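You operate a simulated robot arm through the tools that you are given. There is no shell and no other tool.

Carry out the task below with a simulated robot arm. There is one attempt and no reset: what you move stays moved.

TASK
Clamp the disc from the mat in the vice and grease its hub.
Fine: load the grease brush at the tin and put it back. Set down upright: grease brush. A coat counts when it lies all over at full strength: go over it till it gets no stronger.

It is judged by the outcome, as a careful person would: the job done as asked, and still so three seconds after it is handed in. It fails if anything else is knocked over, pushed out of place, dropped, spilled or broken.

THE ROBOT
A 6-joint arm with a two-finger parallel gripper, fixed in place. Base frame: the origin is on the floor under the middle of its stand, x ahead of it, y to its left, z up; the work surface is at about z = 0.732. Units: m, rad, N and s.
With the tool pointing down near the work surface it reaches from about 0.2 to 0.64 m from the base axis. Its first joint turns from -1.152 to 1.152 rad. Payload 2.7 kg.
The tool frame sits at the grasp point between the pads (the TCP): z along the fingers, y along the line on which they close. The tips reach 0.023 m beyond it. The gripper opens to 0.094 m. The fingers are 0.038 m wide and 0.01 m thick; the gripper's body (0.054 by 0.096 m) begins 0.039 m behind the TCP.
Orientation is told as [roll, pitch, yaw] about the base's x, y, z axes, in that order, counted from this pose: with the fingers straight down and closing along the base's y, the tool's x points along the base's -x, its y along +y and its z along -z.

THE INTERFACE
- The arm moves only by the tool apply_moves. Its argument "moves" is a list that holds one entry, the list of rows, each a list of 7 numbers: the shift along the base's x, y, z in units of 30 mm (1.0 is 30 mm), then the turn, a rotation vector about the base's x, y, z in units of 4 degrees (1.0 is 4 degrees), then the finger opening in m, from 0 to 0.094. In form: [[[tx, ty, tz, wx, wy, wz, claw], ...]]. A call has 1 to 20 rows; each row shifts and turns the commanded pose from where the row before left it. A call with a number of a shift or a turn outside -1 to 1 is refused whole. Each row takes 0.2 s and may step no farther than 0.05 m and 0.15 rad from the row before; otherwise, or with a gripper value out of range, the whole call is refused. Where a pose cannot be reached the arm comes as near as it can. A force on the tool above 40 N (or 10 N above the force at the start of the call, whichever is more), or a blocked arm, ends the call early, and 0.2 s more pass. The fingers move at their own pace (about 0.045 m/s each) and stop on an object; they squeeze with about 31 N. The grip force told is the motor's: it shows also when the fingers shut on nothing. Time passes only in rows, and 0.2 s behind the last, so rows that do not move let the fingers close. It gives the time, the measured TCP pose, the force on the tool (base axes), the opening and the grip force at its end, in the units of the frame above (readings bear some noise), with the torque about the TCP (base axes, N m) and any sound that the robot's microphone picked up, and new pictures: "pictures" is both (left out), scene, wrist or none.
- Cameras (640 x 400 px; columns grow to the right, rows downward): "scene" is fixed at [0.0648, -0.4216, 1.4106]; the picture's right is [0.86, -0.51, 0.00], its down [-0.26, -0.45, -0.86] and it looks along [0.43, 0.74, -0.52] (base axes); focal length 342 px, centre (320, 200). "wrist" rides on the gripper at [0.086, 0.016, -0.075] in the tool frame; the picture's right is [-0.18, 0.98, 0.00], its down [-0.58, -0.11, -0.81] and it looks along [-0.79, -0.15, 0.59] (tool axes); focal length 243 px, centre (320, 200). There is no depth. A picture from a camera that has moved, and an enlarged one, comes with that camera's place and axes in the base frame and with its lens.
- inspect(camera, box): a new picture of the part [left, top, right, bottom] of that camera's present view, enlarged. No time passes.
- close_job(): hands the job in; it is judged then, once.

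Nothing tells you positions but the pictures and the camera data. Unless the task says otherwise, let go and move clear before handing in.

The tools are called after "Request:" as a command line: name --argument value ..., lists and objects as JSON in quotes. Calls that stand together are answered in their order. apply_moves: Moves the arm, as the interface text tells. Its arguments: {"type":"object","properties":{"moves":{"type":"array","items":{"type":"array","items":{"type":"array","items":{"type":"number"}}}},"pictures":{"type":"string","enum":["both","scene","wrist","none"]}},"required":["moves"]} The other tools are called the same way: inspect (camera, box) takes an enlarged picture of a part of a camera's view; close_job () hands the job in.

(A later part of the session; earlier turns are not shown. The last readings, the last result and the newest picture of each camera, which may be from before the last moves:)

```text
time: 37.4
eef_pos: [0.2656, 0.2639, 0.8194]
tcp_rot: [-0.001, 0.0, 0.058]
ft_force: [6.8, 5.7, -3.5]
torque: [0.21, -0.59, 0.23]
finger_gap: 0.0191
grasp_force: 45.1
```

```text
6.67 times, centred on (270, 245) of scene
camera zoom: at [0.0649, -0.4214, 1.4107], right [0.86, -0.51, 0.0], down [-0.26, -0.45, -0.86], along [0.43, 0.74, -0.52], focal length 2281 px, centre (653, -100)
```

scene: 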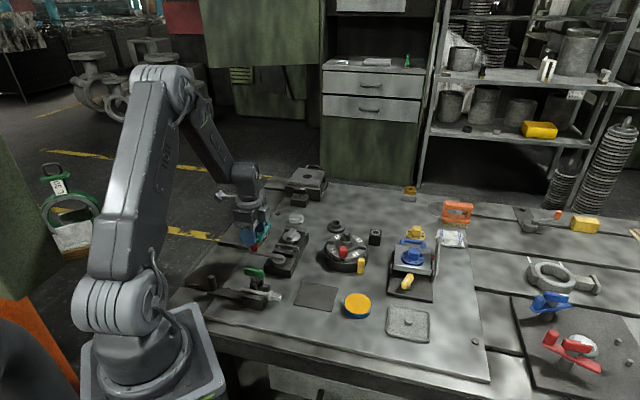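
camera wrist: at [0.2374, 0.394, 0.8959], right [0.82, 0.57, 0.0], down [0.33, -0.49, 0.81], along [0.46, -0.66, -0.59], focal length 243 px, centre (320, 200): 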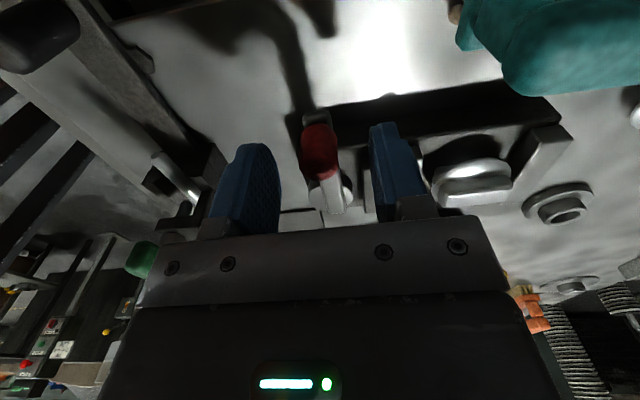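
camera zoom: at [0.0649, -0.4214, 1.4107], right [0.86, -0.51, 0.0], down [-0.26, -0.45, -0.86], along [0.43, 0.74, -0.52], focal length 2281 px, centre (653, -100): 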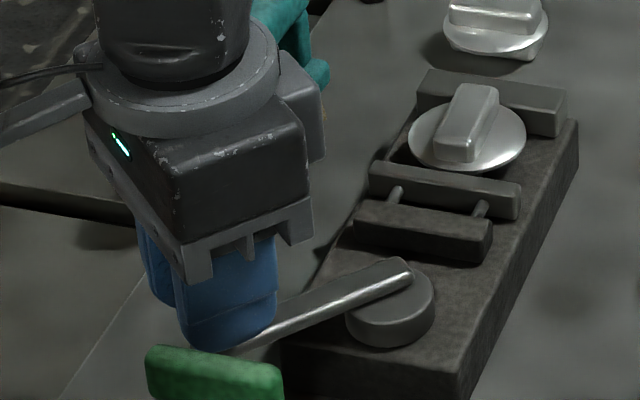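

The jaw is now pushing the disc's foot toward the fixed jaw, and side forces are small. I'll keep swinging along the fitted arc (pivot about (0.340, 0.2685), radius 0.075).

Request:
apply_moves --moves '[[[0.01, -0.173, 0, 0, 0, 1, 0.012], [0.03, -0.17, 0, 0, 0, 1, 0.012], [0, 0, 0, 0, 0, 0, 0.012]]]' --pictures "none"

Request:
inspect --camera "scene" --box '[230, 215, 310, 275]'

```text
time: 38.2
eef_pos: [0.2676, 0.2537, 0.8199]
tcp_rot: [0.0, 0.001, 0.198]
ft_force: [-3.8, 5.2, 3.7]
torque: [0.22, -0.16, 0.34]
finger_gap: 0.0191
grasp_force: 44.1
```

```text
6.67 times, centred on (270, 245) of scene
camera zoom: at [0.0647, -0.4215, 1.4107], right [0.86, -0.51, 0.0], down [-0.26, -0.45, -0.86], along [0.43, 0.74, -0.52], focal length 2281 px, centre (653, -100)
```

zoom: 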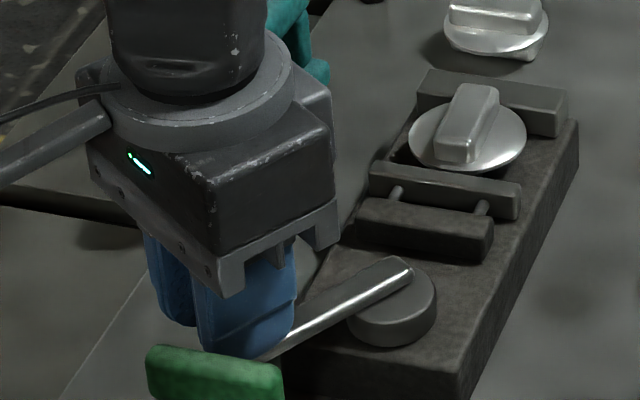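

Request:
apply_moves --moves '[[[0.035, -0.173, 0, 0, 0, 1, 0.012], [0.05, -0.167, 0, 0, 0, 1, 0.012], [0.063, -0.163, 0, 0, 0, 1, 0.012], [0, 0, 0, 0, 0, 0, 0.012]]]' --pictures "none"

Request:
inspect --camera "scene" --box '[230, 215, 310, 275]'

```text
time: 39.2
eef_pos: [0.2712, 0.2378, 0.8187]
tcp_rot: [-0.001, 0.001, 0.404]
ft_force: [-6.2, 3.5, 0.4]
torque: [0.11, 0.03, 0.27]
finger_gap: 0.0191
grasp_force: 45.0
```

```text
6.67 times, centred on (270, 245) of scene
camera zoom: at [0.0646, -0.4215, 1.4106], right [0.86, -0.51, 0.0], down [-0.26, -0.45, -0.86], along [0.43, 0.74, -0.52], focal length 2281 px, centre (653, -100)
```

zoom: 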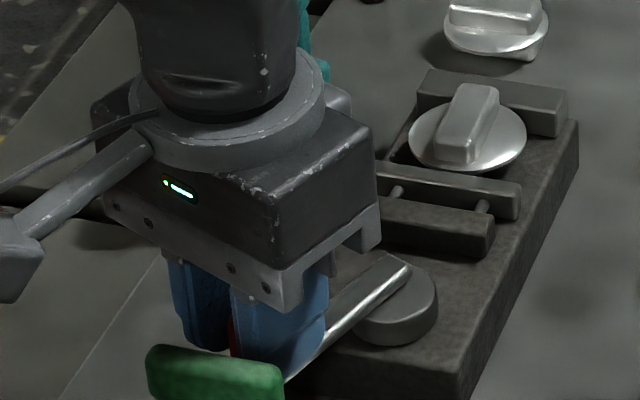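

Request:
inspect --camera "scene" --box '[260, 215, 320, 265]'

Request:
inspect --camera "scene" --box '[278, 222, 318, 250]'

```text
8.00 times, centred on (290, 240) of scene
camera zoom: at [0.0646, -0.4215, 1.4106], right [0.86, -0.51, 0.0], down [-0.26, -0.45, -0.86], along [0.43, 0.74, -0.52], focal length 2737 px, centre (560, -120)
```

zoom: 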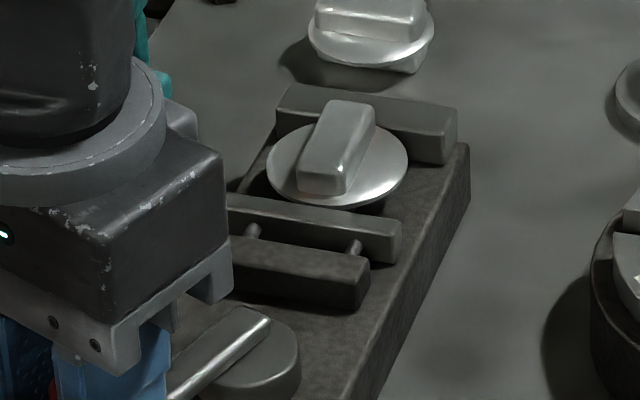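

```text
14.29 times, centred on (298, 236) of scene
camera zoom: at [0.0646, -0.4215, 1.4106], right [0.86, -0.51, 0.0], down [-0.26, -0.45, -0.86], along [0.43, 0.74, -0.52], focal length 4888 px, centre (634, -314)
```

zoom: 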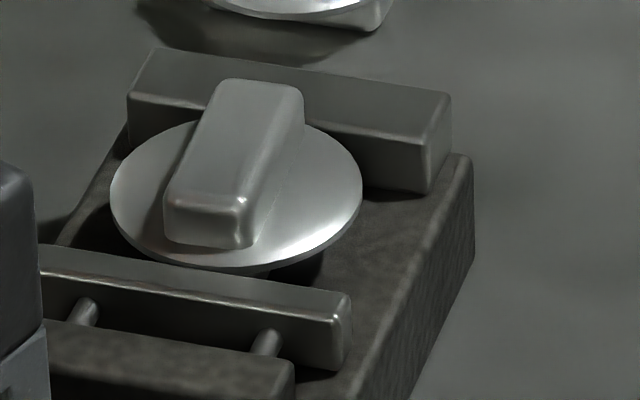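

I need to know whether the rim or the foot is what the jaw is touching, so I'm zooming tightly on the disc and jaws.

Request:
inspect --camera "scene" --box '[282, 226, 308, 243]'

Request:
inspect --camera "wrist" --box '[320, 0, 640, 200]'

```text
16.00 times, centred on (295, 234) of scene
camera zoom: at [0.0646, -0.4215, 1.4106], right [0.86, -0.51, 0.0], down [-0.26, -0.45, -0.86], along [0.43, 0.74, -0.52], focal length 5475 px, centre (720, -352)
```

zoom: 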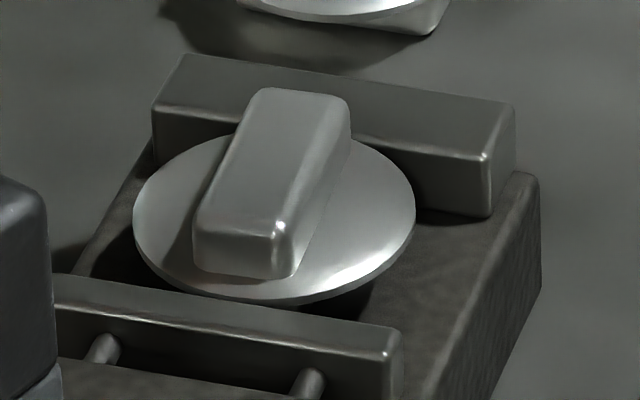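

```text
2.00 times, centred on (480, 100) of wrist
camera zoom: at [0.1863, 0.2181, 0.8929], right [-0.22, 0.98, 0.0], down [0.58, 0.13, 0.81], along [0.79, 0.18, -0.59], focal length 485 px, centre (0, 400)
```

zoom: 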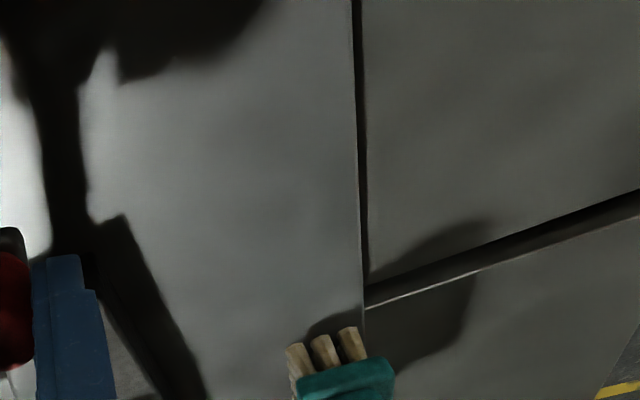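

The foot appears to be what the jaw touches, and there may still be room on the fixed side. I'll continue the lever swing carefully to see where its travel ends.

Request:
apply_moves --moves '[[[0.067, -0.165, 0, 0, 0, 1, 0.012], [0.083, -0.155, 0, 0, 0, 1, 0.012], [0, 0, 0, 0, 0, 0, 0.012]]]' --pictures "none"

Request:
inspect --camera "scene" --box '[230, 215, 310, 275]'

Request:
inspect --camera "scene" --box '[278, 222, 318, 250]'

```text
time: 40.0
eef_pos: [0.2768, 0.228, 0.8183]
tcp_rot: [0.0, -0.001, 0.545]
ft_force: [4.7, 1.2, -11.1]
torque: [-0.21, 0.27, -0.09]
finger_gap: 0.0191
grasp_force: 45.5
```

```text
6.67 times, centred on (270, 245) of scene
camera zoom: at [0.065, -0.4214, 1.4107], right [0.86, -0.51, 0.0], down [-0.26, -0.45, -0.86], along [0.43, 0.74, -0.52], focal length 2281 px, centre (653, -100)
```

zoom: 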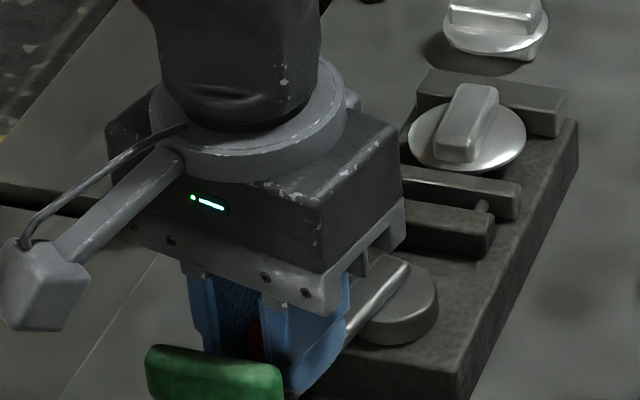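

```text
14.29 times, centred on (298, 236) of scene
camera zoom: at [0.065, -0.4214, 1.4107], right [0.86, -0.51, 0.0], down [-0.26, -0.45, -0.86], along [0.43, 0.74, -0.52], focal length 4888 px, centre (634, -314)
```

zoom: 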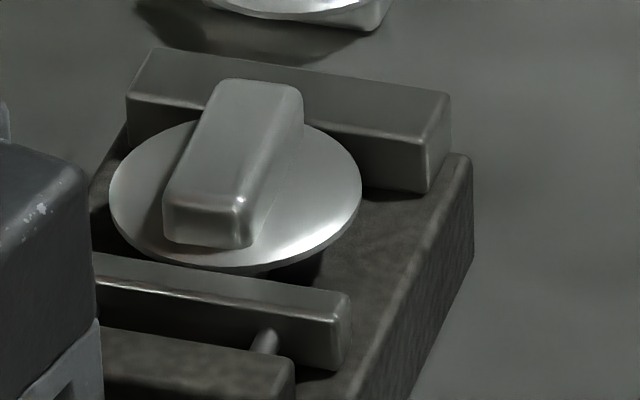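

Request:
apply_moves --moves '[[[0.097, -0.147, -0.01, 0, 0, 1, 0.012], [0.107, -0.14, 0, 0, 0, 1, 0.012], [0, 0, 0, 0, 0, 0, 0.012]]]' --pictures "none"

Request:
inspect --camera "scene" --box '[230, 215, 310, 275]'

```text
time: 40.8
eef_pos: [0.2828, 0.2199, 0.8189]
tcp_rot: [0.0, -0.001, 0.686]
ft_force: [6.7, 6.2, -4.8]
torque: [-0.21, 0.26, 0.04]
finger_gap: 0.0192
grasp_force: 44.9
```

```text
6.67 times, centred on (270, 245) of scene
camera zoom: at [0.065, -0.4214, 1.4107], right [0.86, -0.51, 0.0], down [-0.26, -0.45, -0.86], along [0.43, 0.74, -0.52], focal length 2281 px, centre (653, -100)
```

zoom: 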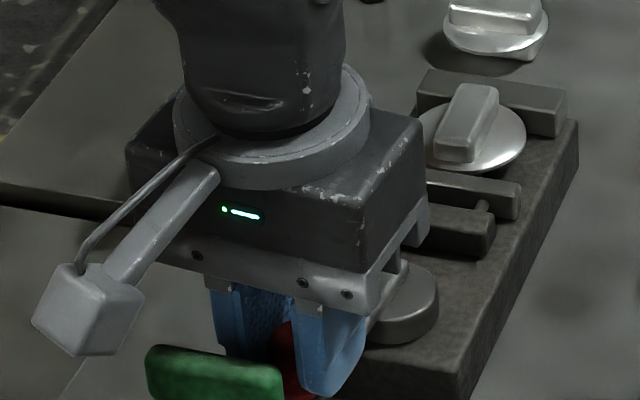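

Request:
apply_moves --moves '[[[0.123, -0.13, 0, 0, 0, 1, 0.012], [0, 0, 0, 0, 0, 0, 0.012]]]' --pictures "wrist"

Request:
inspect --camera "scene" --box '[220, 210, 320, 290]'

```text
time: 41.4
eef_pos: [0.2867, 0.2168, 0.8192]
tcp_rot: [0.0, -0.004, 0.756]
ft_force: [3.6, 7.0, -6.6]
torque: [0.81, -0.7, 0.11]
finger_gap: 0.0194
grasp_force: 44.8
camera wrist: at [0.2121, 0.1687, 0.8927], right [-0.54, 0.84, 0.0], down [0.5, 0.32, 0.81], along [0.68, 0.44, -0.59], focal length 243 px, centre (320, 200)
```

wrist: 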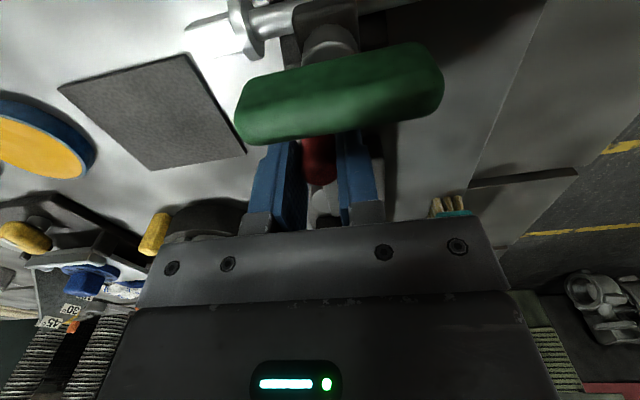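

```text
5.00 times, centred on (270, 250) of scene
camera zoom: at [0.0649, -0.4214, 1.4107], right [0.86, -0.51, 0.0], down [-0.26, -0.45, -0.86], along [0.43, 0.74, -0.52], focal length 1711 px, centre (570, -50)
```

zoom: 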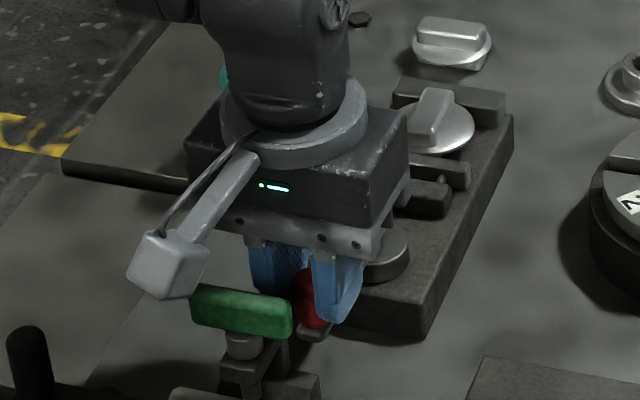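

The lever now points straight back along the vice axis, with little resistance left. I'll release the knob, rise clear, and look at whether the disc is really held.

Request:
apply_moves --moves '[[[0, 0, 0, 0, 0, 0, 0.04], [0, 0, 0, 0, 0, 0, 0.04], [0, 0, 0, 0, 0, 0, 0.04], [0, 0, 0.5, 0, 0, 0, 0.04], [0, 0, 0.8, 0, 0, 0, 0.04], [0, 0, 0.8, 0, 0, 0, 0.04], [0, 0, 0.8, 0, 0, 0, 0.04], [0, 0, 0.8, 0, 0, 0, 0.04], [0, 0, 0, 0, 0, 0, 0.04]]]' --pictures "both"

Request:
inspect --camera "scene" --box '[230, 210, 320, 280]'

Request:
inspect --camera "wrist" --box '[220, 20, 480, 220]'

```text
time: 43.4
eef_pos: [0.2867, 0.217, 0.9306]
tcp_rot: [0.001, -0.002, 0.754]
ft_force: [-0.4, 0.2, -0.1]
torque: [0.0, 0.02, 0.02]
finger_gap: 0.04
grasp_force: 0.1
camera wrist: at [0.2115, 0.1689, 1.0047], right [-0.54, 0.84, 0.0], down [0.5, 0.32, 0.81], along [0.68, 0.43, -0.59], focal length 243 px, centre (320, 200)
```

scene: 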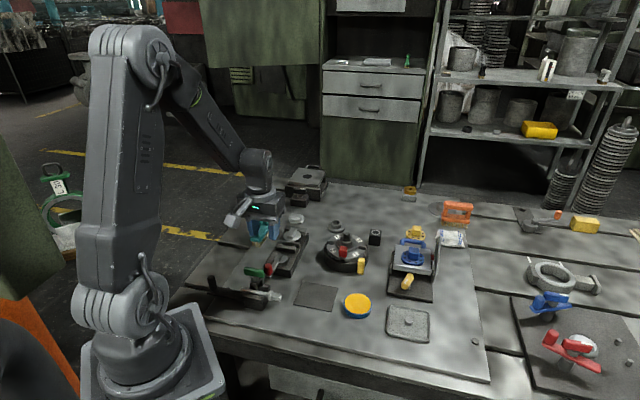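
wrist: 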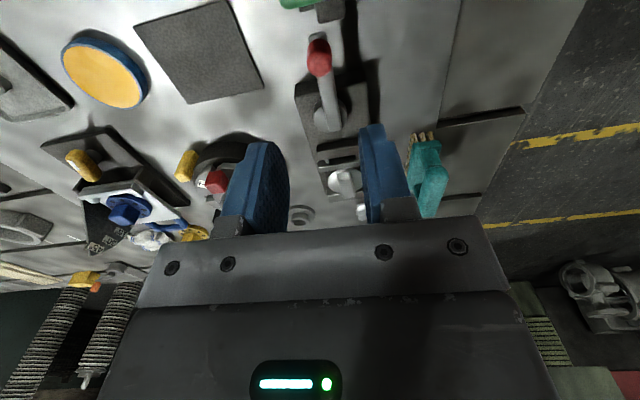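

```text
5.71 times, centred on (275, 245) of scene
camera zoom: at [0.0648, -0.4216, 1.4106], right [0.86, -0.51, 0.0], down [-0.26, -0.45, -0.86], along [0.43, 0.74, -0.52], focal length 1955 px, centre (577, -57)
```

zoom: 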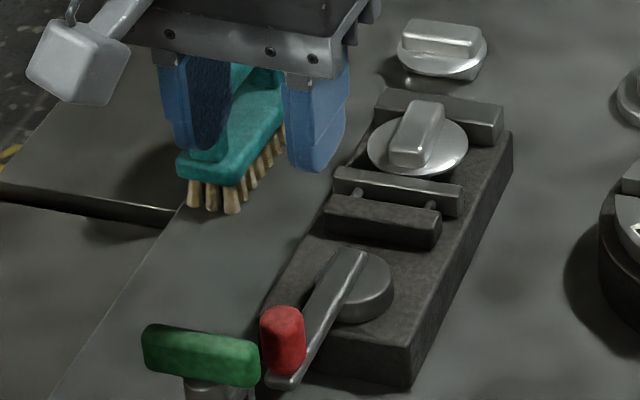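

```text
2.00 times, centred on (350, 120) of wrist
camera zoom: at [0.2115, 0.1689, 1.0047], right [-0.54, 0.84, 0.0], down [0.5, 0.32, 0.81], along [0.68, 0.43, -0.59], focal length 485 px, centre (260, 360)
```

zoom: 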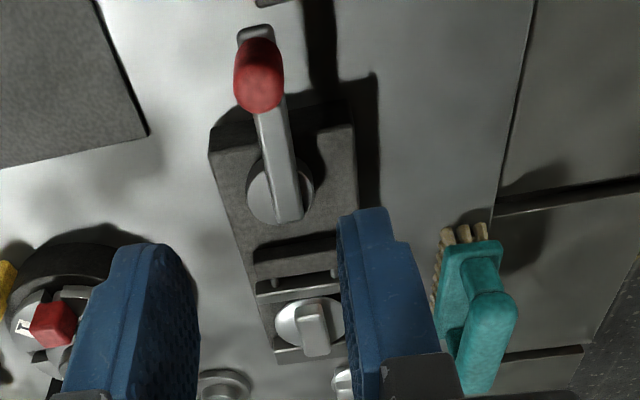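

The lever stays put pointing backward. I'll go back over the vice and look straight down at the jaws and disc.

Request:
apply_moves --moves '[[[0.78, 0.8, -0.15, 0, 0, 0.17, 0.04], [0.78, 0.8, -0.15, 0, 0, 0.17, 0.04], [0.78, 0.8, -0.15, 0, 0, 0.17, 0.04], [0.78, 0.8, -0.15, 0, 0, 0.17, 0.04], [0.78, 0.8, -0.15, 0, 0, 0.17, 0.04], [0, 0, 0, 0, 0, 0, 0.04]]]' --pictures "wrist"

Request:
inspect --camera "wrist" --box '[240, 0, 410, 130]'

Request:
inspect --camera "scene" --box '[270, 220, 320, 255]'

```text
time: 44.8
eef_pos: [0.402, 0.3365, 0.9075]
tcp_rot: [0.001, -0.001, 0.814]
ft_force: [0.4, 0.1, 0.4]
torque: [0.01, -0.01, 0.03]
finger_gap: 0.0402
grasp_force: 0.0
camera wrist: at [0.3312, 0.2846, 0.9811], right [-0.59, 0.81, 0.0], down [0.48, 0.35, 0.81], along [0.65, 0.47, -0.59], focal length 243 px, centre (320, 200)
```

wrist: 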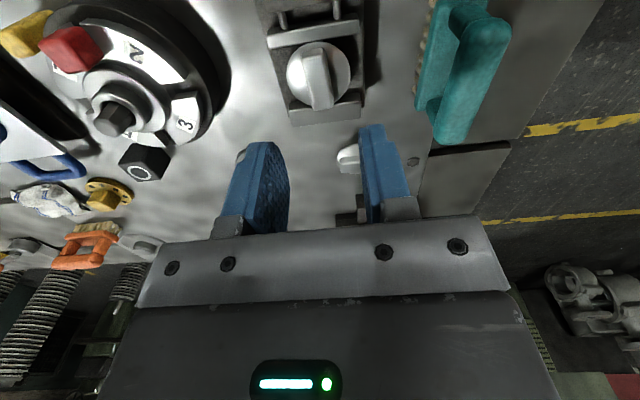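

```text
3.08 times, centred on (325, 65) of wrist
camera zoom: at [0.3312, 0.2846, 0.9811], right [-0.59, 0.81, 0.0], down [0.48, 0.35, 0.81], along [0.65, 0.47, -0.59], focal length 746 px, centre (305, 615)
```

zoom: 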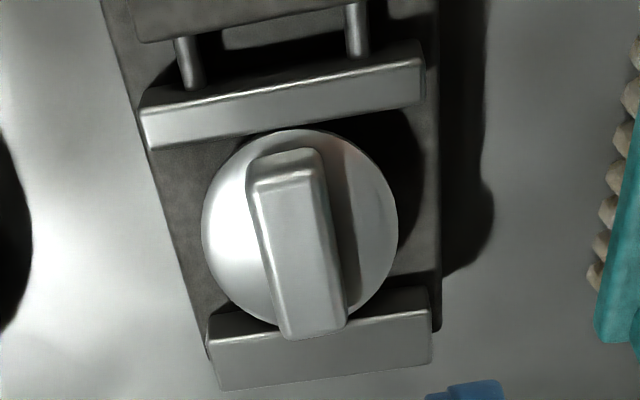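

```text
11.43 times, centred on (295, 238) of scene
camera zoom: at [0.0648, -0.4215, 1.4106], right [0.86, -0.51, 0.0], down [-0.26, -0.45, -0.86], along [0.43, 0.74, -0.52], focal length 3911 px, centre (606, -229)
```

zoom: 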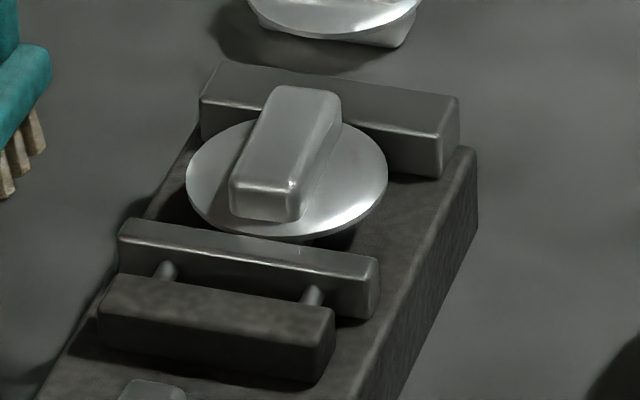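

The jaw gap now measures about 54.7 mm against the 54 mm rim, so the rim may be clamped. To be sure, I'll grip the bar again and try a very gentle tug.

Request:
apply_moves --moves '[[[0.19, 0.12, -0.4, 0, 0, 0, 0.038], [0.19, 0.12, -0.5, 0, 0, 0, 0.038], [0, 0, -0.6, 0, 0, 0, 0.038], [0, 0, -0.6, 0, 0, 0, 0.038], [0, 0, -0.5, 0, 0, 0, 0.038], [0, 0, -0.4, 0, 0, 0, 0.038], [0, 0, -0.2, 0, 0, 0, 0.038], [0, 0, 0, 0, 0, 0, 0.038]]]' --pictures "wrist"

Request:
inspect --camera "wrist" --box '[200, 10, 440, 220]'

Request:
inspect --camera "scene" --box '[270, 215, 320, 250]'

```text
time: 46.6
eef_pos: [0.4135, 0.3428, 0.8119]
tcp_rot: [0.0, -0.003, 0.815]
ft_force: [0.8, 0.3, 0.2]
torque: [0.01, -0.02, 0.03]
finger_gap: 0.0381
grasp_force: 0.0
camera wrist: at [0.3423, 0.2914, 0.885], right [-0.59, 0.81, 0.0], down [0.48, 0.35, 0.81], along [0.65, 0.47, -0.59], focal length 243 px, centre (320, 200)
```

wrist: 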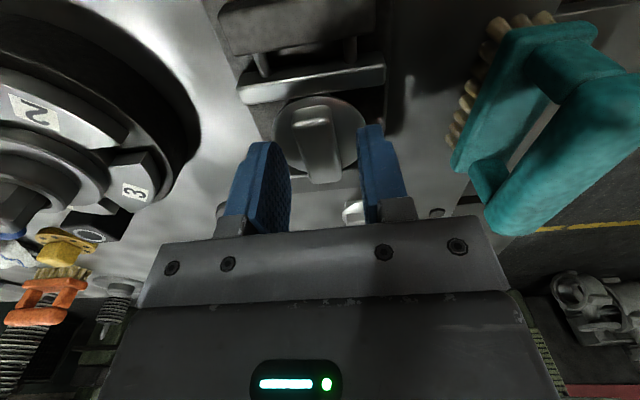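

```text
1.90 times, centred on (320, 115) of wrist
camera zoom: at [0.3423, 0.2914, 0.885], right [-0.59, 0.81, 0.0], down [0.48, 0.35, 0.81], along [0.65, 0.47, -0.59], focal length 462 px, centre (320, 362)
```

zoom: 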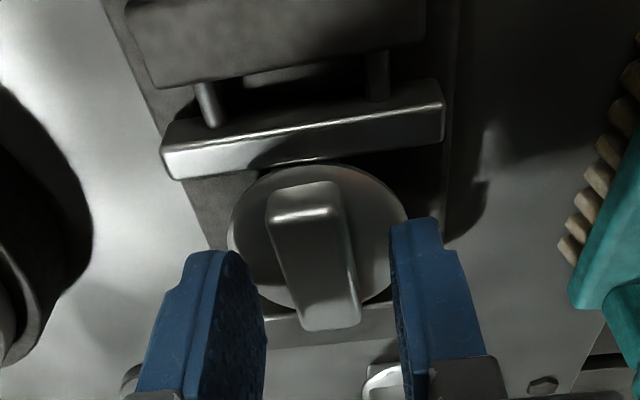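

```text
11.43 times, centred on (295, 232) of scene
camera zoom: at [0.0648, -0.4216, 1.4106], right [0.86, -0.51, 0.0], down [-0.26, -0.45, -0.86], along [0.43, 0.74, -0.52], focal length 3911 px, centre (606, -171)
```

zoom: 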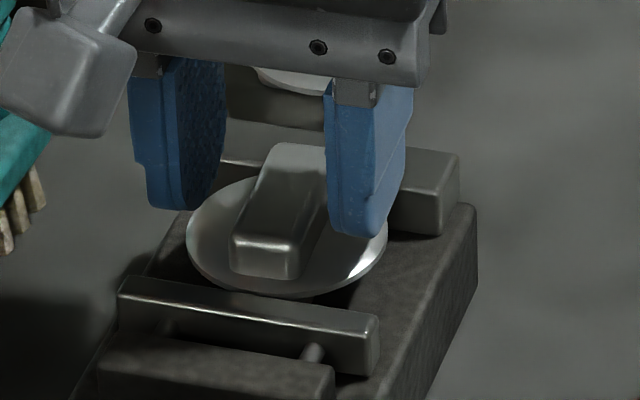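

Request:
apply_moves --moves '[[[0, 0, -0.1, 0, 0, 0, 0.038], [0, 0, -0.1, 0, 0, 0, 0.038], [0, 0, 0, 0, 0, 0, 0.01], [0, 0, 0, 0, 0, 0, 0.01], [0, 0, 0, 0, 0, 0, 0.01], [0, 0, 0, 0, 0, 0, 0.01]]]' --pictures "none"

```text
time: 48.0
eef_pos: [0.4133, 0.3429, 0.8064]
tcp_rot: [-0.001, -0.001, 0.813]
ft_force: [4.5, -1.6, 0.1]
torque: [-0.12, -0.11, 0.02]
finger_gap: 0.0195
grasp_force: 30.8
```

Request:
apply_moves --moves '[[[0, 0, 0.03, 0, 0, 0, 0.01], [0, 0, 0, 0, 0, 0, 0.01]]]' --pictures "none"

```text
time: 48.6
eef_pos: [0.4134, 0.3442, 0.8058]
tcp_rot: [0.002, 0.001, 0.812]
ft_force: [5.3, 1.3, -8.6]
torque: [0.07, -0.19, -0.01]
finger_gap: 0.0195
grasp_force: 31.0
```

Request:
apply_moves --moves '[[[0, 0, 0.03, 0, 0, 0, 0.01], [0, 0, 0, 0, 0, 0, 0.01]]]' --pictures "none"

Request:
inspect --camera "scene" --box '[270, 215, 320, 250]'

```text
time: 49.2
eef_pos: [0.4149, 0.3436, 0.8098]
tcp_rot: [-0.001, -0.005, 0.814]
ft_force: [0.7, 1.6, 10.0]
torque: [-0.13, 0.2, -0.06]
finger_gap: 0.0197
grasp_force: 31.0
```

```text
11.43 times, centred on (295, 232) of scene
camera zoom: at [0.0646, -0.4216, 1.4106], right [0.86, -0.51, 0.0], down [-0.26, -0.45, -0.86], along [0.43, 0.74, -0.52], focal length 3911 px, centre (606, -171)
```

zoom: 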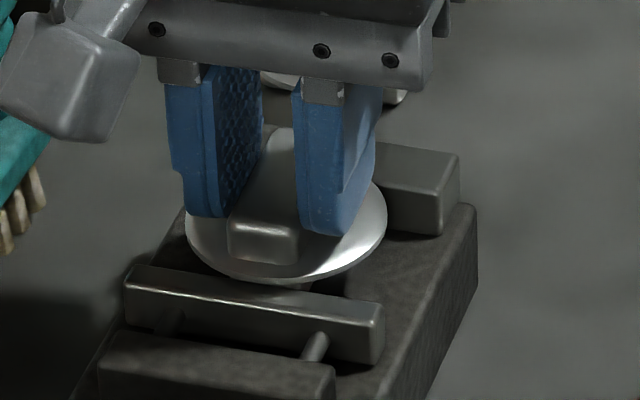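

The disc was held against the first tug, so the rim was clamped, but the second tug squeezed it up and out of the jaws. It is still safely in my gripper. I'll lift it clear and see where the free jaw ends up.

Request:
apply_moves --moves '[[[0, 0, 0.1, 0, 0, 0, 0.01], [0, 0, 0.2, 0, 0, 0, 0.01], [0, 0, 0.4, 0, 0, 0, 0.01], [0, 0, 0.7, 0, 0, 0, 0.01], [0, 0, 0.8, 0, 0, 0, 0.01], [0, 0, 0.8, 0, 0, 0, 0.01], [0, 0, 0, 0, 0, 0, 0.01]]]' --pictures "both"

Request:
inspect --camera "scene" --box '[240, 205, 320, 275]'

Request:
inspect --camera "scene" --box '[278, 222, 318, 250]'

Request:
inspect --camera "wrist" --box '[220, 0, 420, 170]'

```text
time: 50.8
eef_pos: [0.4151, 0.3437, 0.8988]
tcp_rot: [0.0, -0.002, 0.814]
ft_force: [-1.3, 0.0, -1.3]
torque: [0.02, 0.03, -0.03]
finger_gap: 0.0195
grasp_force: 31.3
camera wrist: at [0.3441, 0.2915, 0.9716], right [-0.59, 0.81, 0.0], down [0.48, 0.35, 0.81], along [0.65, 0.47, -0.59], focal length 243 px, centre (320, 200)
```

scene: 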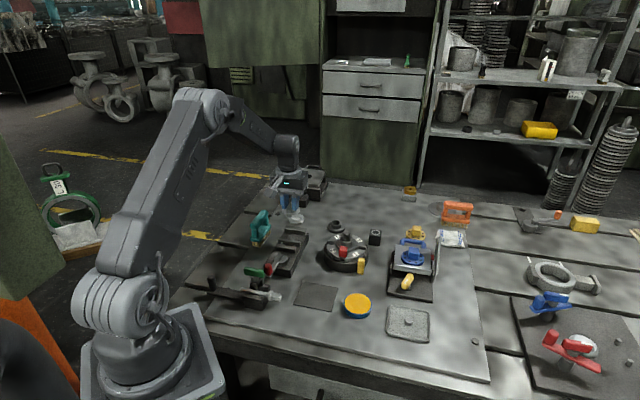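
wrist: 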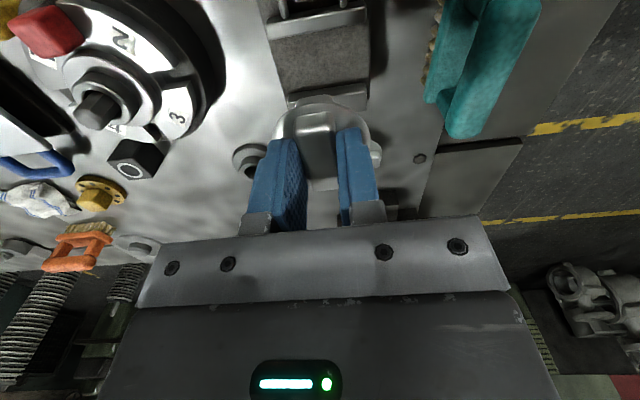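

```text
5.71 times, centred on (280, 240) of scene
camera zoom: at [0.0648, -0.4215, 1.4106], right [0.86, -0.51, 0.0], down [-0.26, -0.45, -0.86], along [0.43, 0.74, -0.52], focal length 1955 px, centre (549, -29)
```

zoom: 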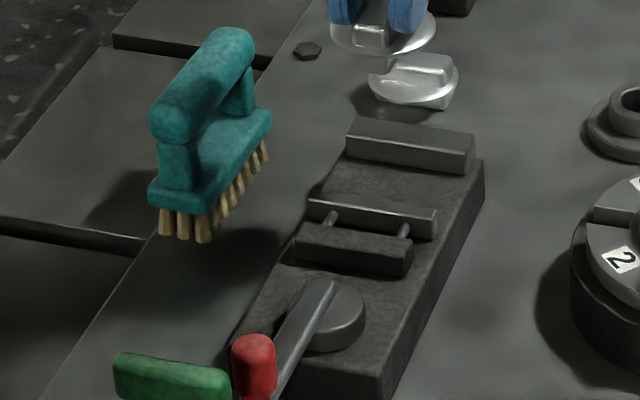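

```text
14.29 times, centred on (298, 236) of scene
camera zoom: at [0.0648, -0.4215, 1.4106], right [0.86, -0.51, 0.0], down [-0.26, -0.45, -0.86], along [0.43, 0.74, -0.52], focal length 4888 px, centre (634, -314)
```

zoom: 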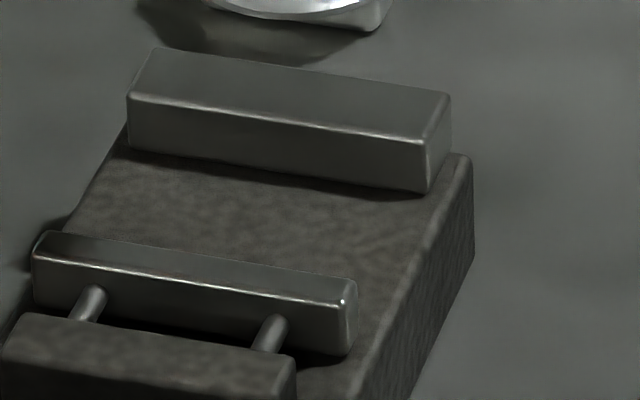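

```text
2.35 times, centred on (320, 85) of wrist
camera zoom: at [0.3441, 0.2915, 0.9716], right [-0.59, 0.81, 0.0], down [0.48, 0.35, 0.81], along [0.65, 0.47, -0.59], focal length 571 px, centre (320, 471)
```

zoom: 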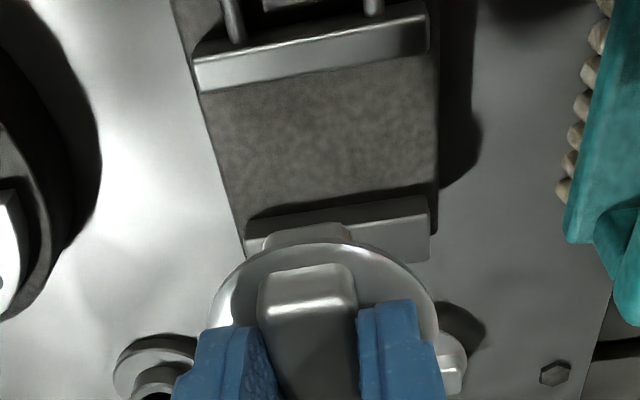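

That clears up the mechanism. The jaw is spring-mounted and freely closes to about a 50 mm gap, so a seated disc compresses it by roughly 4 mm on the 54 mm rim. I'll set the disc back on the mat, reopen the lever and redo the clamp without tugging.

Request:
apply_moves --moves '[[[0, 0, 0.4, 0, 0, 0, 0.01], [-0.161, -0.874, 0, 0, 0, 0, 0.01], [-0.161, -0.874, 0, 0, 0, 0, 0.01], [-0.161, -0.874, 0, 0, 0, 0, 0.01], [-0.161, -0.874, 0, 0, 0, 0, 0.01], [-0.161, -0.874, 0, 0, 0, 0, 0.01], [-0.161, -0.874, 0, 0, 0, 0, 0.01], [-0.161, -0.874, 0, 0, 0, 0, 0.01], [-0.161, -0.874, 0, 0, 0, 0, 0.01], [0, 0, -0.7, 0, 0, 0, 0.01], [0, 0, -0.8, 0, 0, 0, 0.01], [0, 0, -0.8, 0, 0, 0, 0.01], [0, 0, -0.8, 0, 0, 0, 0.01], [0, 0, -0.4, 0, 0, 0, 0.01], [0, 0, -0.3, 0, 0, 0, 0.01], [0, 0, 0, 0, 0, 0, 0.01]]]' --pictures "wrist"

Request:
inspect --camera "scene" --box '[285, 255, 350, 310]'

```text
time: 54.2
eef_pos: [0.3758, 0.1346, 0.7955]
tcp_rot: [0.0, -0.002, 0.813]
ft_force: [0.1, -0.1, -2.7]
torque: [0.02, -0.01, 0.0]
finger_gap: 0.0196
grasp_force: 30.6
camera wrist: at [0.3051, 0.0823, 0.8686], right [-0.59, 0.81, 0.0], down [0.48, 0.35, 0.81], along [0.65, 0.47, -0.59], focal length 243 px, centre (320, 200)
```

wrist: 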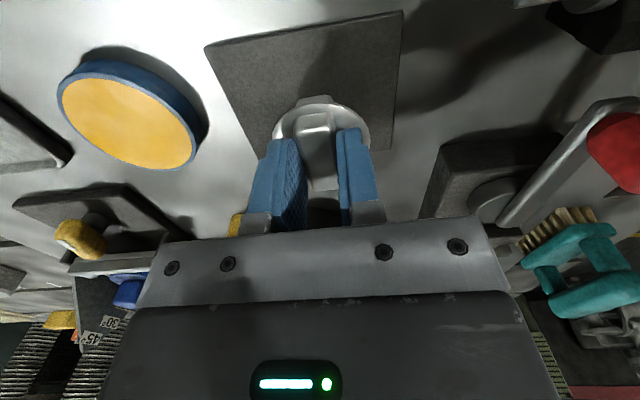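

```text
7.27 times, centred on (318, 282) of scene
camera zoom: at [0.0648, -0.4215, 1.4106], right [0.86, -0.51, 0.0], down [-0.26, -0.45, -0.86], along [0.43, 0.74, -0.52], focal length 2489 px, centre (338, -400)
```

zoom: 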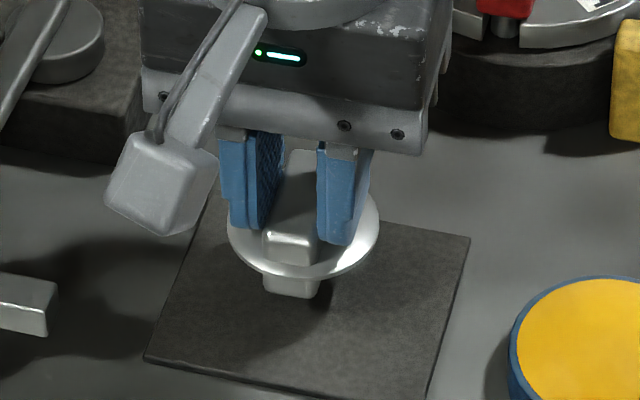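

Request:
apply_moves --moves '[[[0, 0, -0.1, 0, 0, 0, 0.01], [0, 0, -0.1, 0, 0, 0, 0.01], [0, 0, -0.08, 0, 0, 0, 0.01], [0, 0, -0.05, 0, 0, 0, 0.01], [0, 0, 0, 0, 0, 0, 0.01]]]' --pictures "none"

```text
time: 55.4
eef_pos: [0.377, 0.1328, 0.7859]
tcp_rot: [0.0, -0.002, 0.812]
ft_force: [0.4, 0.0, -2.8]
torque: [-0.01, 0.01, 0.0]
finger_gap: 0.0195
grasp_force: 30.9
```

Request:
apply_moves --moves '[[[0, 0, -0.04, 0, 0, 0, 0.01], [0, 0, -0.04, 0, 0, 0, 0.01], [0, 0, 0, 0, 0, 0, 0.01]]]' --pictures "none"

```text
time: 56.2
eef_pos: [0.3755, 0.1352, 0.7837]
tcp_rot: [0.001, -0.002, 0.812]
ft_force: [0.9, 0.0, -2.1]
torque: [0.02, -0.04, -0.03]
finger_gap: 0.0195
grasp_force: 30.8
```

Request:
apply_moves --moves '[[[0, 0, -0.03, 0, 0, 0, 0.01], [0, 0, -0.03, 0, 0, 0, 0.01], [0, 0, 0, 0, 0, 0, 0.01]]]' --pictures "none"

Request:
inspect --camera "scene" --box '[300, 265, 340, 300]'

```text
time: 57.0
eef_pos: [0.3768, 0.1341, 0.7824]
tcp_rot: [0.0, -0.003, 0.813]
ft_force: [-0.2, 0.0, -2.5]
torque: [-0.03, 0.02, 0.0]
finger_gap: 0.0198
grasp_force: 30.4
```

```text
11.43 times, centred on (320, 282) of scene
camera zoom: at [0.0648, -0.4215, 1.4106], right [0.86, -0.51, 0.0], down [-0.26, -0.45, -0.86], along [0.43, 0.74, -0.52], focal length 3911 px, centre (320, -743)
```

zoom: 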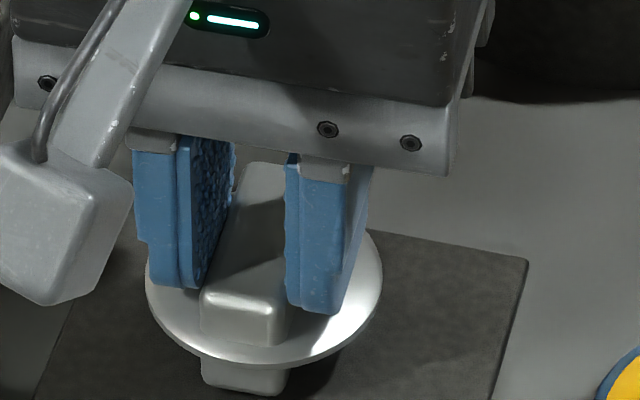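

Request:
apply_moves --moves '[[[0, 0, -0.03, 0, 0, 0, 0.01], [0, 0, -0.03, 0, 0, 0, 0.01], [0, 0, 0, 0, 0, 0, 0.01]]]' --pictures "none"

```text
time: 57.8
eef_pos: [0.376, 0.1347, 0.7797]
tcp_rot: [-0.002, -0.004, 0.814]
ft_force: [-0.2, 0.3, -2.6]
torque: [0.0, 0.02, 0.03]
finger_gap: 0.0195
grasp_force: 31.5
```

Request:
apply_moves --moves '[[[0, 0, -0.03, 0, 0, 0, 0.01], [0, 0, -0.03, 0, 0, 0, 0.01], [0, 0, 0, 0, 0, 0, 0.01]]]' --pictures "none"

Request:
inspect --camera "scene" --box '[300, 265, 340, 300]'

```text
time: 58.6
eef_pos: [0.3754, 0.1344, 0.7782]
tcp_rot: [-0.001, -0.005, 0.813]
ft_force: [-4.7, -2.3, 25.8]
torque: [-0.02, 0.13, -0.01]
finger_gap: 0.0197
grasp_force: 30.7
```

```text
11.43 times, centred on (320, 282) of scene
camera zoom: at [0.0644, -0.4217, 1.4106], right [0.86, -0.51, 0.0], down [-0.26, -0.45, -0.86], along [0.43, 0.74, -0.52], focal length 3911 px, centre (320, -743)
```

zoom: 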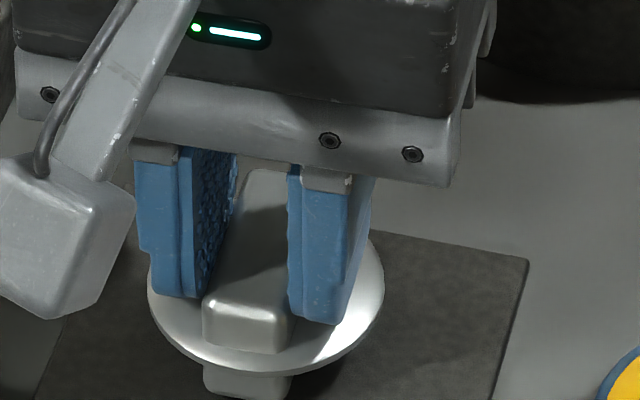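

The foot is on the mat. I'll release the disc, rise, and go back over the lever knob near (0.287, 0.216).

Request:
apply_moves --moves '[[[0, 0, 0.04, 0, 0, 0, 0.01], [0, 0, 0, 0, 0, 0, 0.04], [0, 0, 0, 0, 0, 0, 0.04], [0, 0, 0.3, 0, 0, 0, 0.04], [0, 0, 0.7, 0, 0, 0, 0.04], [0, 0, 0.8, 0, 0, 0, 0.04], [0, 0, 0.8, 0, 0, 0, 0.04], [0, 0, 0.8, 0, 0, 0, 0.04], [0, 0, 0.8, 0, 0, 0, 0.04], [0, 0, 0, 0, 0, 0, 0.04]]]' --pictures "both"

Request:
inspect --camera "wrist" --box '[270, 0, 390, 100]'

Request:
inspect --camera "wrist" --box '[400, 30, 620, 210]'

```text
time: 60.8
eef_pos: [0.3778, 0.1341, 0.9064]
tcp_rot: [0.0, -0.002, 0.812]
ft_force: [-0.3, -0.6, 0.0]
torque: [-0.02, 0.01, -0.02]
finger_gap: 0.0401
grasp_force: 0.1
camera wrist: at [0.3051, 0.0827, 0.9799], right [-0.59, 0.81, 0.0], down [0.48, 0.35, 0.81], along [0.65, 0.47, -0.59], focal length 243 px, centre (320, 200)
```

scene: 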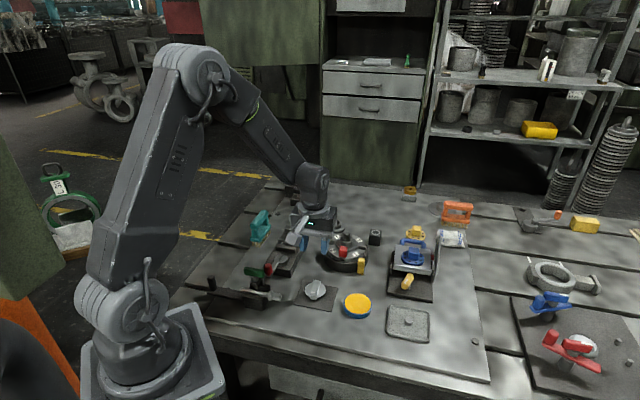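
wrist: 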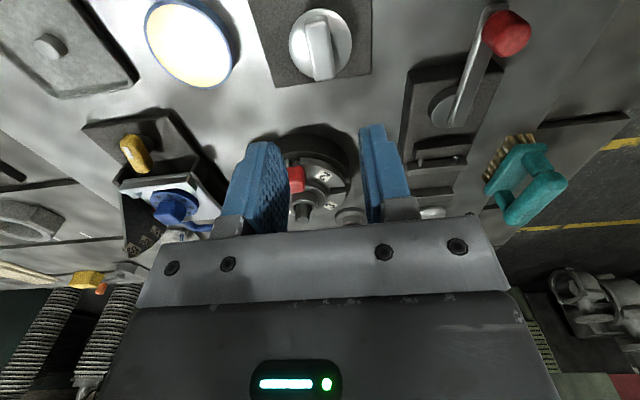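

```text
4.00 times, centred on (330, 50) of wrist
camera zoom: at [0.3051, 0.0827, 0.9799], right [-0.59, 0.81, 0.0], down [0.48, 0.35, 0.81], along [0.65, 0.47, -0.59], focal length 970 px, centre (280, 800)
```

zoom: 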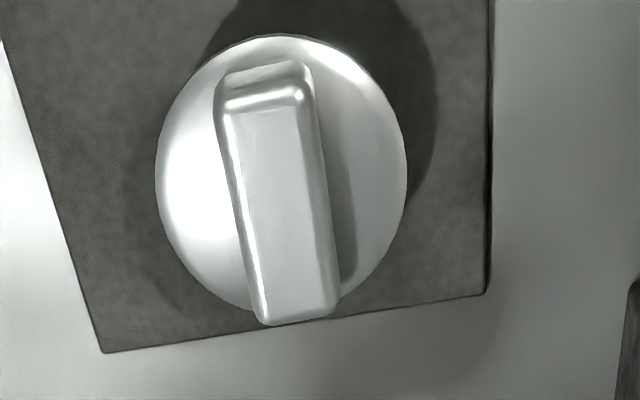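

```text
2.22 times, centred on (510, 120) of wrist
camera zoom: at [0.3051, 0.0827, 0.9799], right [-0.59, 0.81, 0.0], down [0.48, 0.35, 0.81], along [0.65, 0.47, -0.59], focal length 539 px, centre (-102, 378)
```

zoom: 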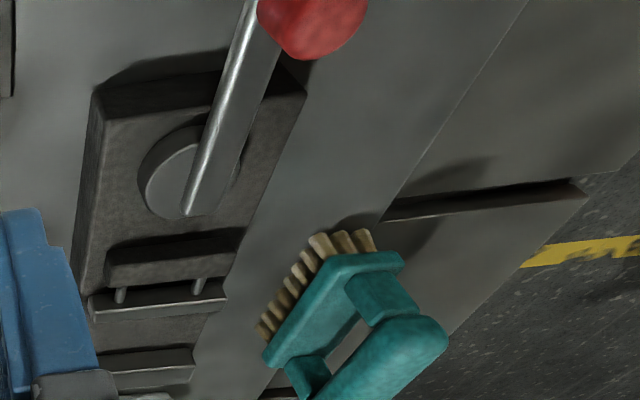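

The disc is safely back on the mat. I'll move above the knob, descend with the fingers open, and grip it again.

Request:
apply_moves --moves '[[[-0.76, 0.69, 0.2, 0, 0, -0.21, 0.04], [-0.76, 0.69, 0.2, 0, 0, -0.21, 0.04], [-0.76, 0.69, 0.2, 0, 0, -0.21, 0.04], [-0.76, 0.69, 0.2, 0, 0, -0.21, 0.04], [0, 0, -0.5, 0, 0, 0, 0.04], [0, 0, -0.7, 0, 0, 0, 0.04], [0, 0, -0.7, 0, 0, 0, 0.04], [0, 0, -0.6, 0, 0, 0, 0.04], [0, 0, 0, 0, 0, 0, 0.04]]]' --pictures "wrist"

Request:
inspect --camera "wrist" --box '[200, 0, 440, 230]'

Request:
inspect --camera "scene" --box '[230, 225, 300, 295]'

```text
time: 62.8
eef_pos: [0.2838, 0.2168, 0.8536]
tcp_rot: [0.001, -0.002, 0.754]
ft_force: [0.0, 0.4, 0.1]
torque: [0.01, -0.01, 0.02]
finger_gap: 0.0399
grasp_force: 0.1
camera wrist: at [0.2102, 0.169, 0.9273], right [-0.54, 0.84, 0.0], down [0.5, 0.32, 0.81], along [0.68, 0.44, -0.59], focal length 243 px, centre (320, 200)
```

wrist: 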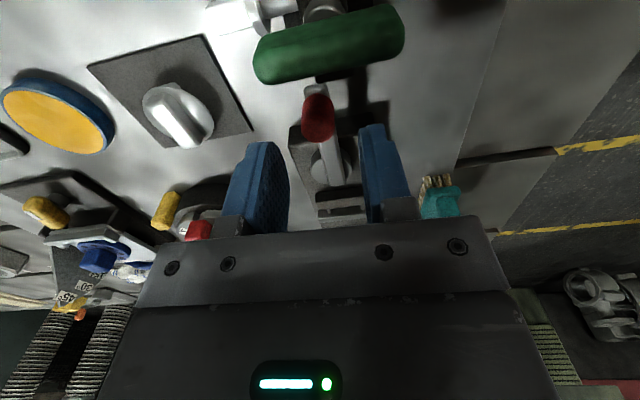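

```text
1.74 times, centred on (320, 115) of wrist
camera zoom: at [0.2102, 0.169, 0.9273], right [-0.54, 0.84, 0.0], down [0.5, 0.32, 0.81], along [0.68, 0.44, -0.59], focal length 422 px, centre (320, 348)
```

zoom: 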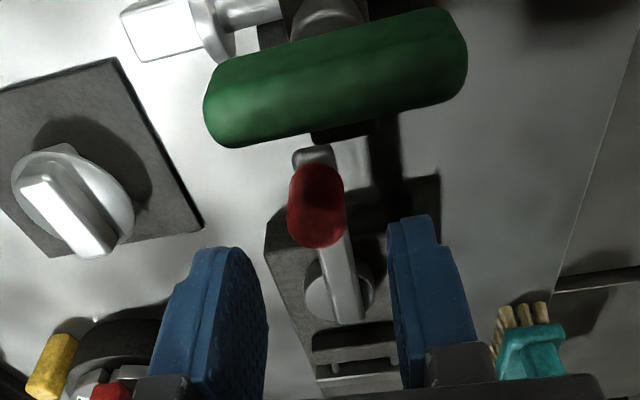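

```text
5.71 times, centred on (265, 260) of scene
camera zoom: at [0.0648, -0.4216, 1.4106], right [0.86, -0.51, 0.0], down [-0.26, -0.45, -0.86], along [0.43, 0.74, -0.52], focal length 1955 px, centre (634, -143)
```

zoom: 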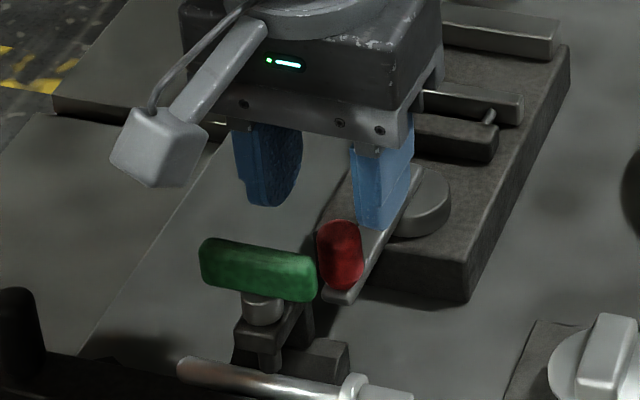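

Request:
apply_moves --moves '[[[0.03, 0, -0.3, 0, 0, 0, 0.04], [0, 0, -0.3, 0, 0, 0, 0.04], [0, 0, -0.3, 0, 0, 0, 0.04], [0, 0, -0.23, 0, 0, 0, 0.04], [0, 0, 0, 0, 0, 0, 0.012], [0, 0, 0, 0, 0, 0, 0.012], [0, 0, 0, 0, 0, 0, 0.012], [0, 0, 0, 0, 0, 0, 0.012]]]' --pictures "none"

Request:
inspect --camera "scene" --box '[230, 225, 300, 295]'

```text
time: 64.6
eef_pos: [0.2854, 0.2163, 0.8198]
tcp_rot: [0.0, -0.001, 0.755]
ft_force: [0.3, 0.7, -2.6]
torque: [0.04, -0.1, -0.03]
finger_gap: 0.0189
grasp_force: 44.9
```

```text
5.71 times, centred on (265, 260) of scene
camera zoom: at [0.0648, -0.4215, 1.4106], right [0.86, -0.51, 0.0], down [-0.26, -0.45, -0.86], along [0.43, 0.74, -0.52], focal length 1955 px, centre (634, -143)
```

zoom: 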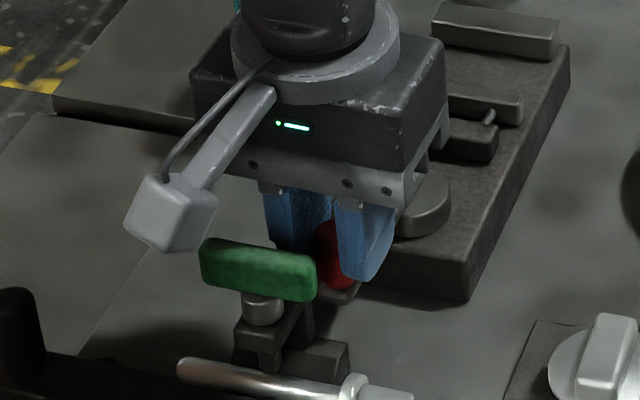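

I have the knob again with no side load. I'll swing it back clockwise along the arc.

Request:
apply_moves --moves '[[[-0.113, 0.133, 0, 0, 0, -1, 0.012], [-0.107, 0.14, 0, 0, 0, -1, 0.012], [-0.097, 0.147, 0, 0, 0, -1, 0.012], [-0.083, 0.153, 0, 0, 0, -1, 0.012], [0, 0, 0, 0, 0, 0, 0.012]]]' --pictures "none"

```text
time: 65.8
eef_pos: [0.2737, 0.234, 0.8202]
tcp_rot: [0.0, 0.002, 0.474]
ft_force: [-6.9, 0.0, -9.5]
torque: [0.17, -0.11, 0.2]
finger_gap: 0.0192
grasp_force: 44.6
```

Request:
apply_moves --moves '[[[-0.083, 0.15, -0.01, 0, 0, -1, 0.012], [-0.063, 0.163, 0, 0, 0, -1, 0.012], [-0.05, 0.167, 0, 0, 0, -1, 0.012], [-0.04, 0.173, 0, 0, 0, -1, 0.012], [-0.027, 0.17, 0, 0, 0, -1, 0.012], [-0.017, 0.177, 0, 0, 0, -1, 0.012], [0, 0, 0, 0, 0, 0, 0.012]]]' --pictures "none"

```text
time: 67.4
eef_pos: [0.2651, 0.2642, 0.8208]
tcp_rot: [0.0, -0.002, 0.056]
ft_force: [-18.8, -3.7, 24.0]
torque: [-0.03, 0.74, -0.13]
finger_gap: 0.0193
grasp_force: 45.0
```

Request:
apply_moves --moves '[[[-0.036, 0.173, 0.015, 0, 0, -1, 0.012], [0.01, 0.177, 0, 0, 0, -1, 0.012], [0.02, 0.173, 0, 0, 0, -1, 0.012], [0, 0, 0, 0, 0, 0, 0.012]]]' --pictures "none"

```text
time: 68.4
eef_pos: [0.266, 0.2795, 0.82]
tcp_rot: [0.004, -0.002, -0.153]
ft_force: [-4.3, -2.1, 11.9]
torque: [-0.06, -0.19, -0.19]
finger_gap: 0.0189
grasp_force: 45.0
```

Request:
apply_moves --moves '[[[0.033, 0.17, 0.01, 0, 0, -1, 0.012], [0.047, 0.17, 0, 0, 0, -1, 0.012], [0.057, 0.163, 0, 0, 0, -1, 0.012], [0.067, 0.163, 0, 0, 0, -1, 0.012], [0, 0, 0, 0, 0, 0, 0.012]]]' --pictures "none"

Request:
inspect --camera "scene" --box '[230, 215, 310, 275]'

```text
time: 69.6
eef_pos: [0.272, 0.2988, 0.8206]
tcp_rot: [-0.002, -0.003, -0.435]
ft_force: [3.4, -0.5, -5.6]
torque: [-0.1, -0.22, 0.08]
finger_gap: 0.0191
grasp_force: 45.4
```

```text
6.67 times, centred on (270, 245) of scene
camera zoom: at [0.0649, -0.4215, 1.4106], right [0.86, -0.51, 0.0], down [-0.26, -0.45, -0.86], along [0.43, 0.74, -0.52], focal length 2281 px, centre (653, -100)
```

zoom: 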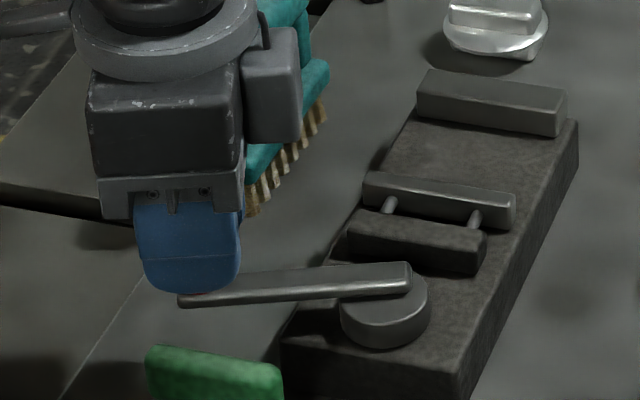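

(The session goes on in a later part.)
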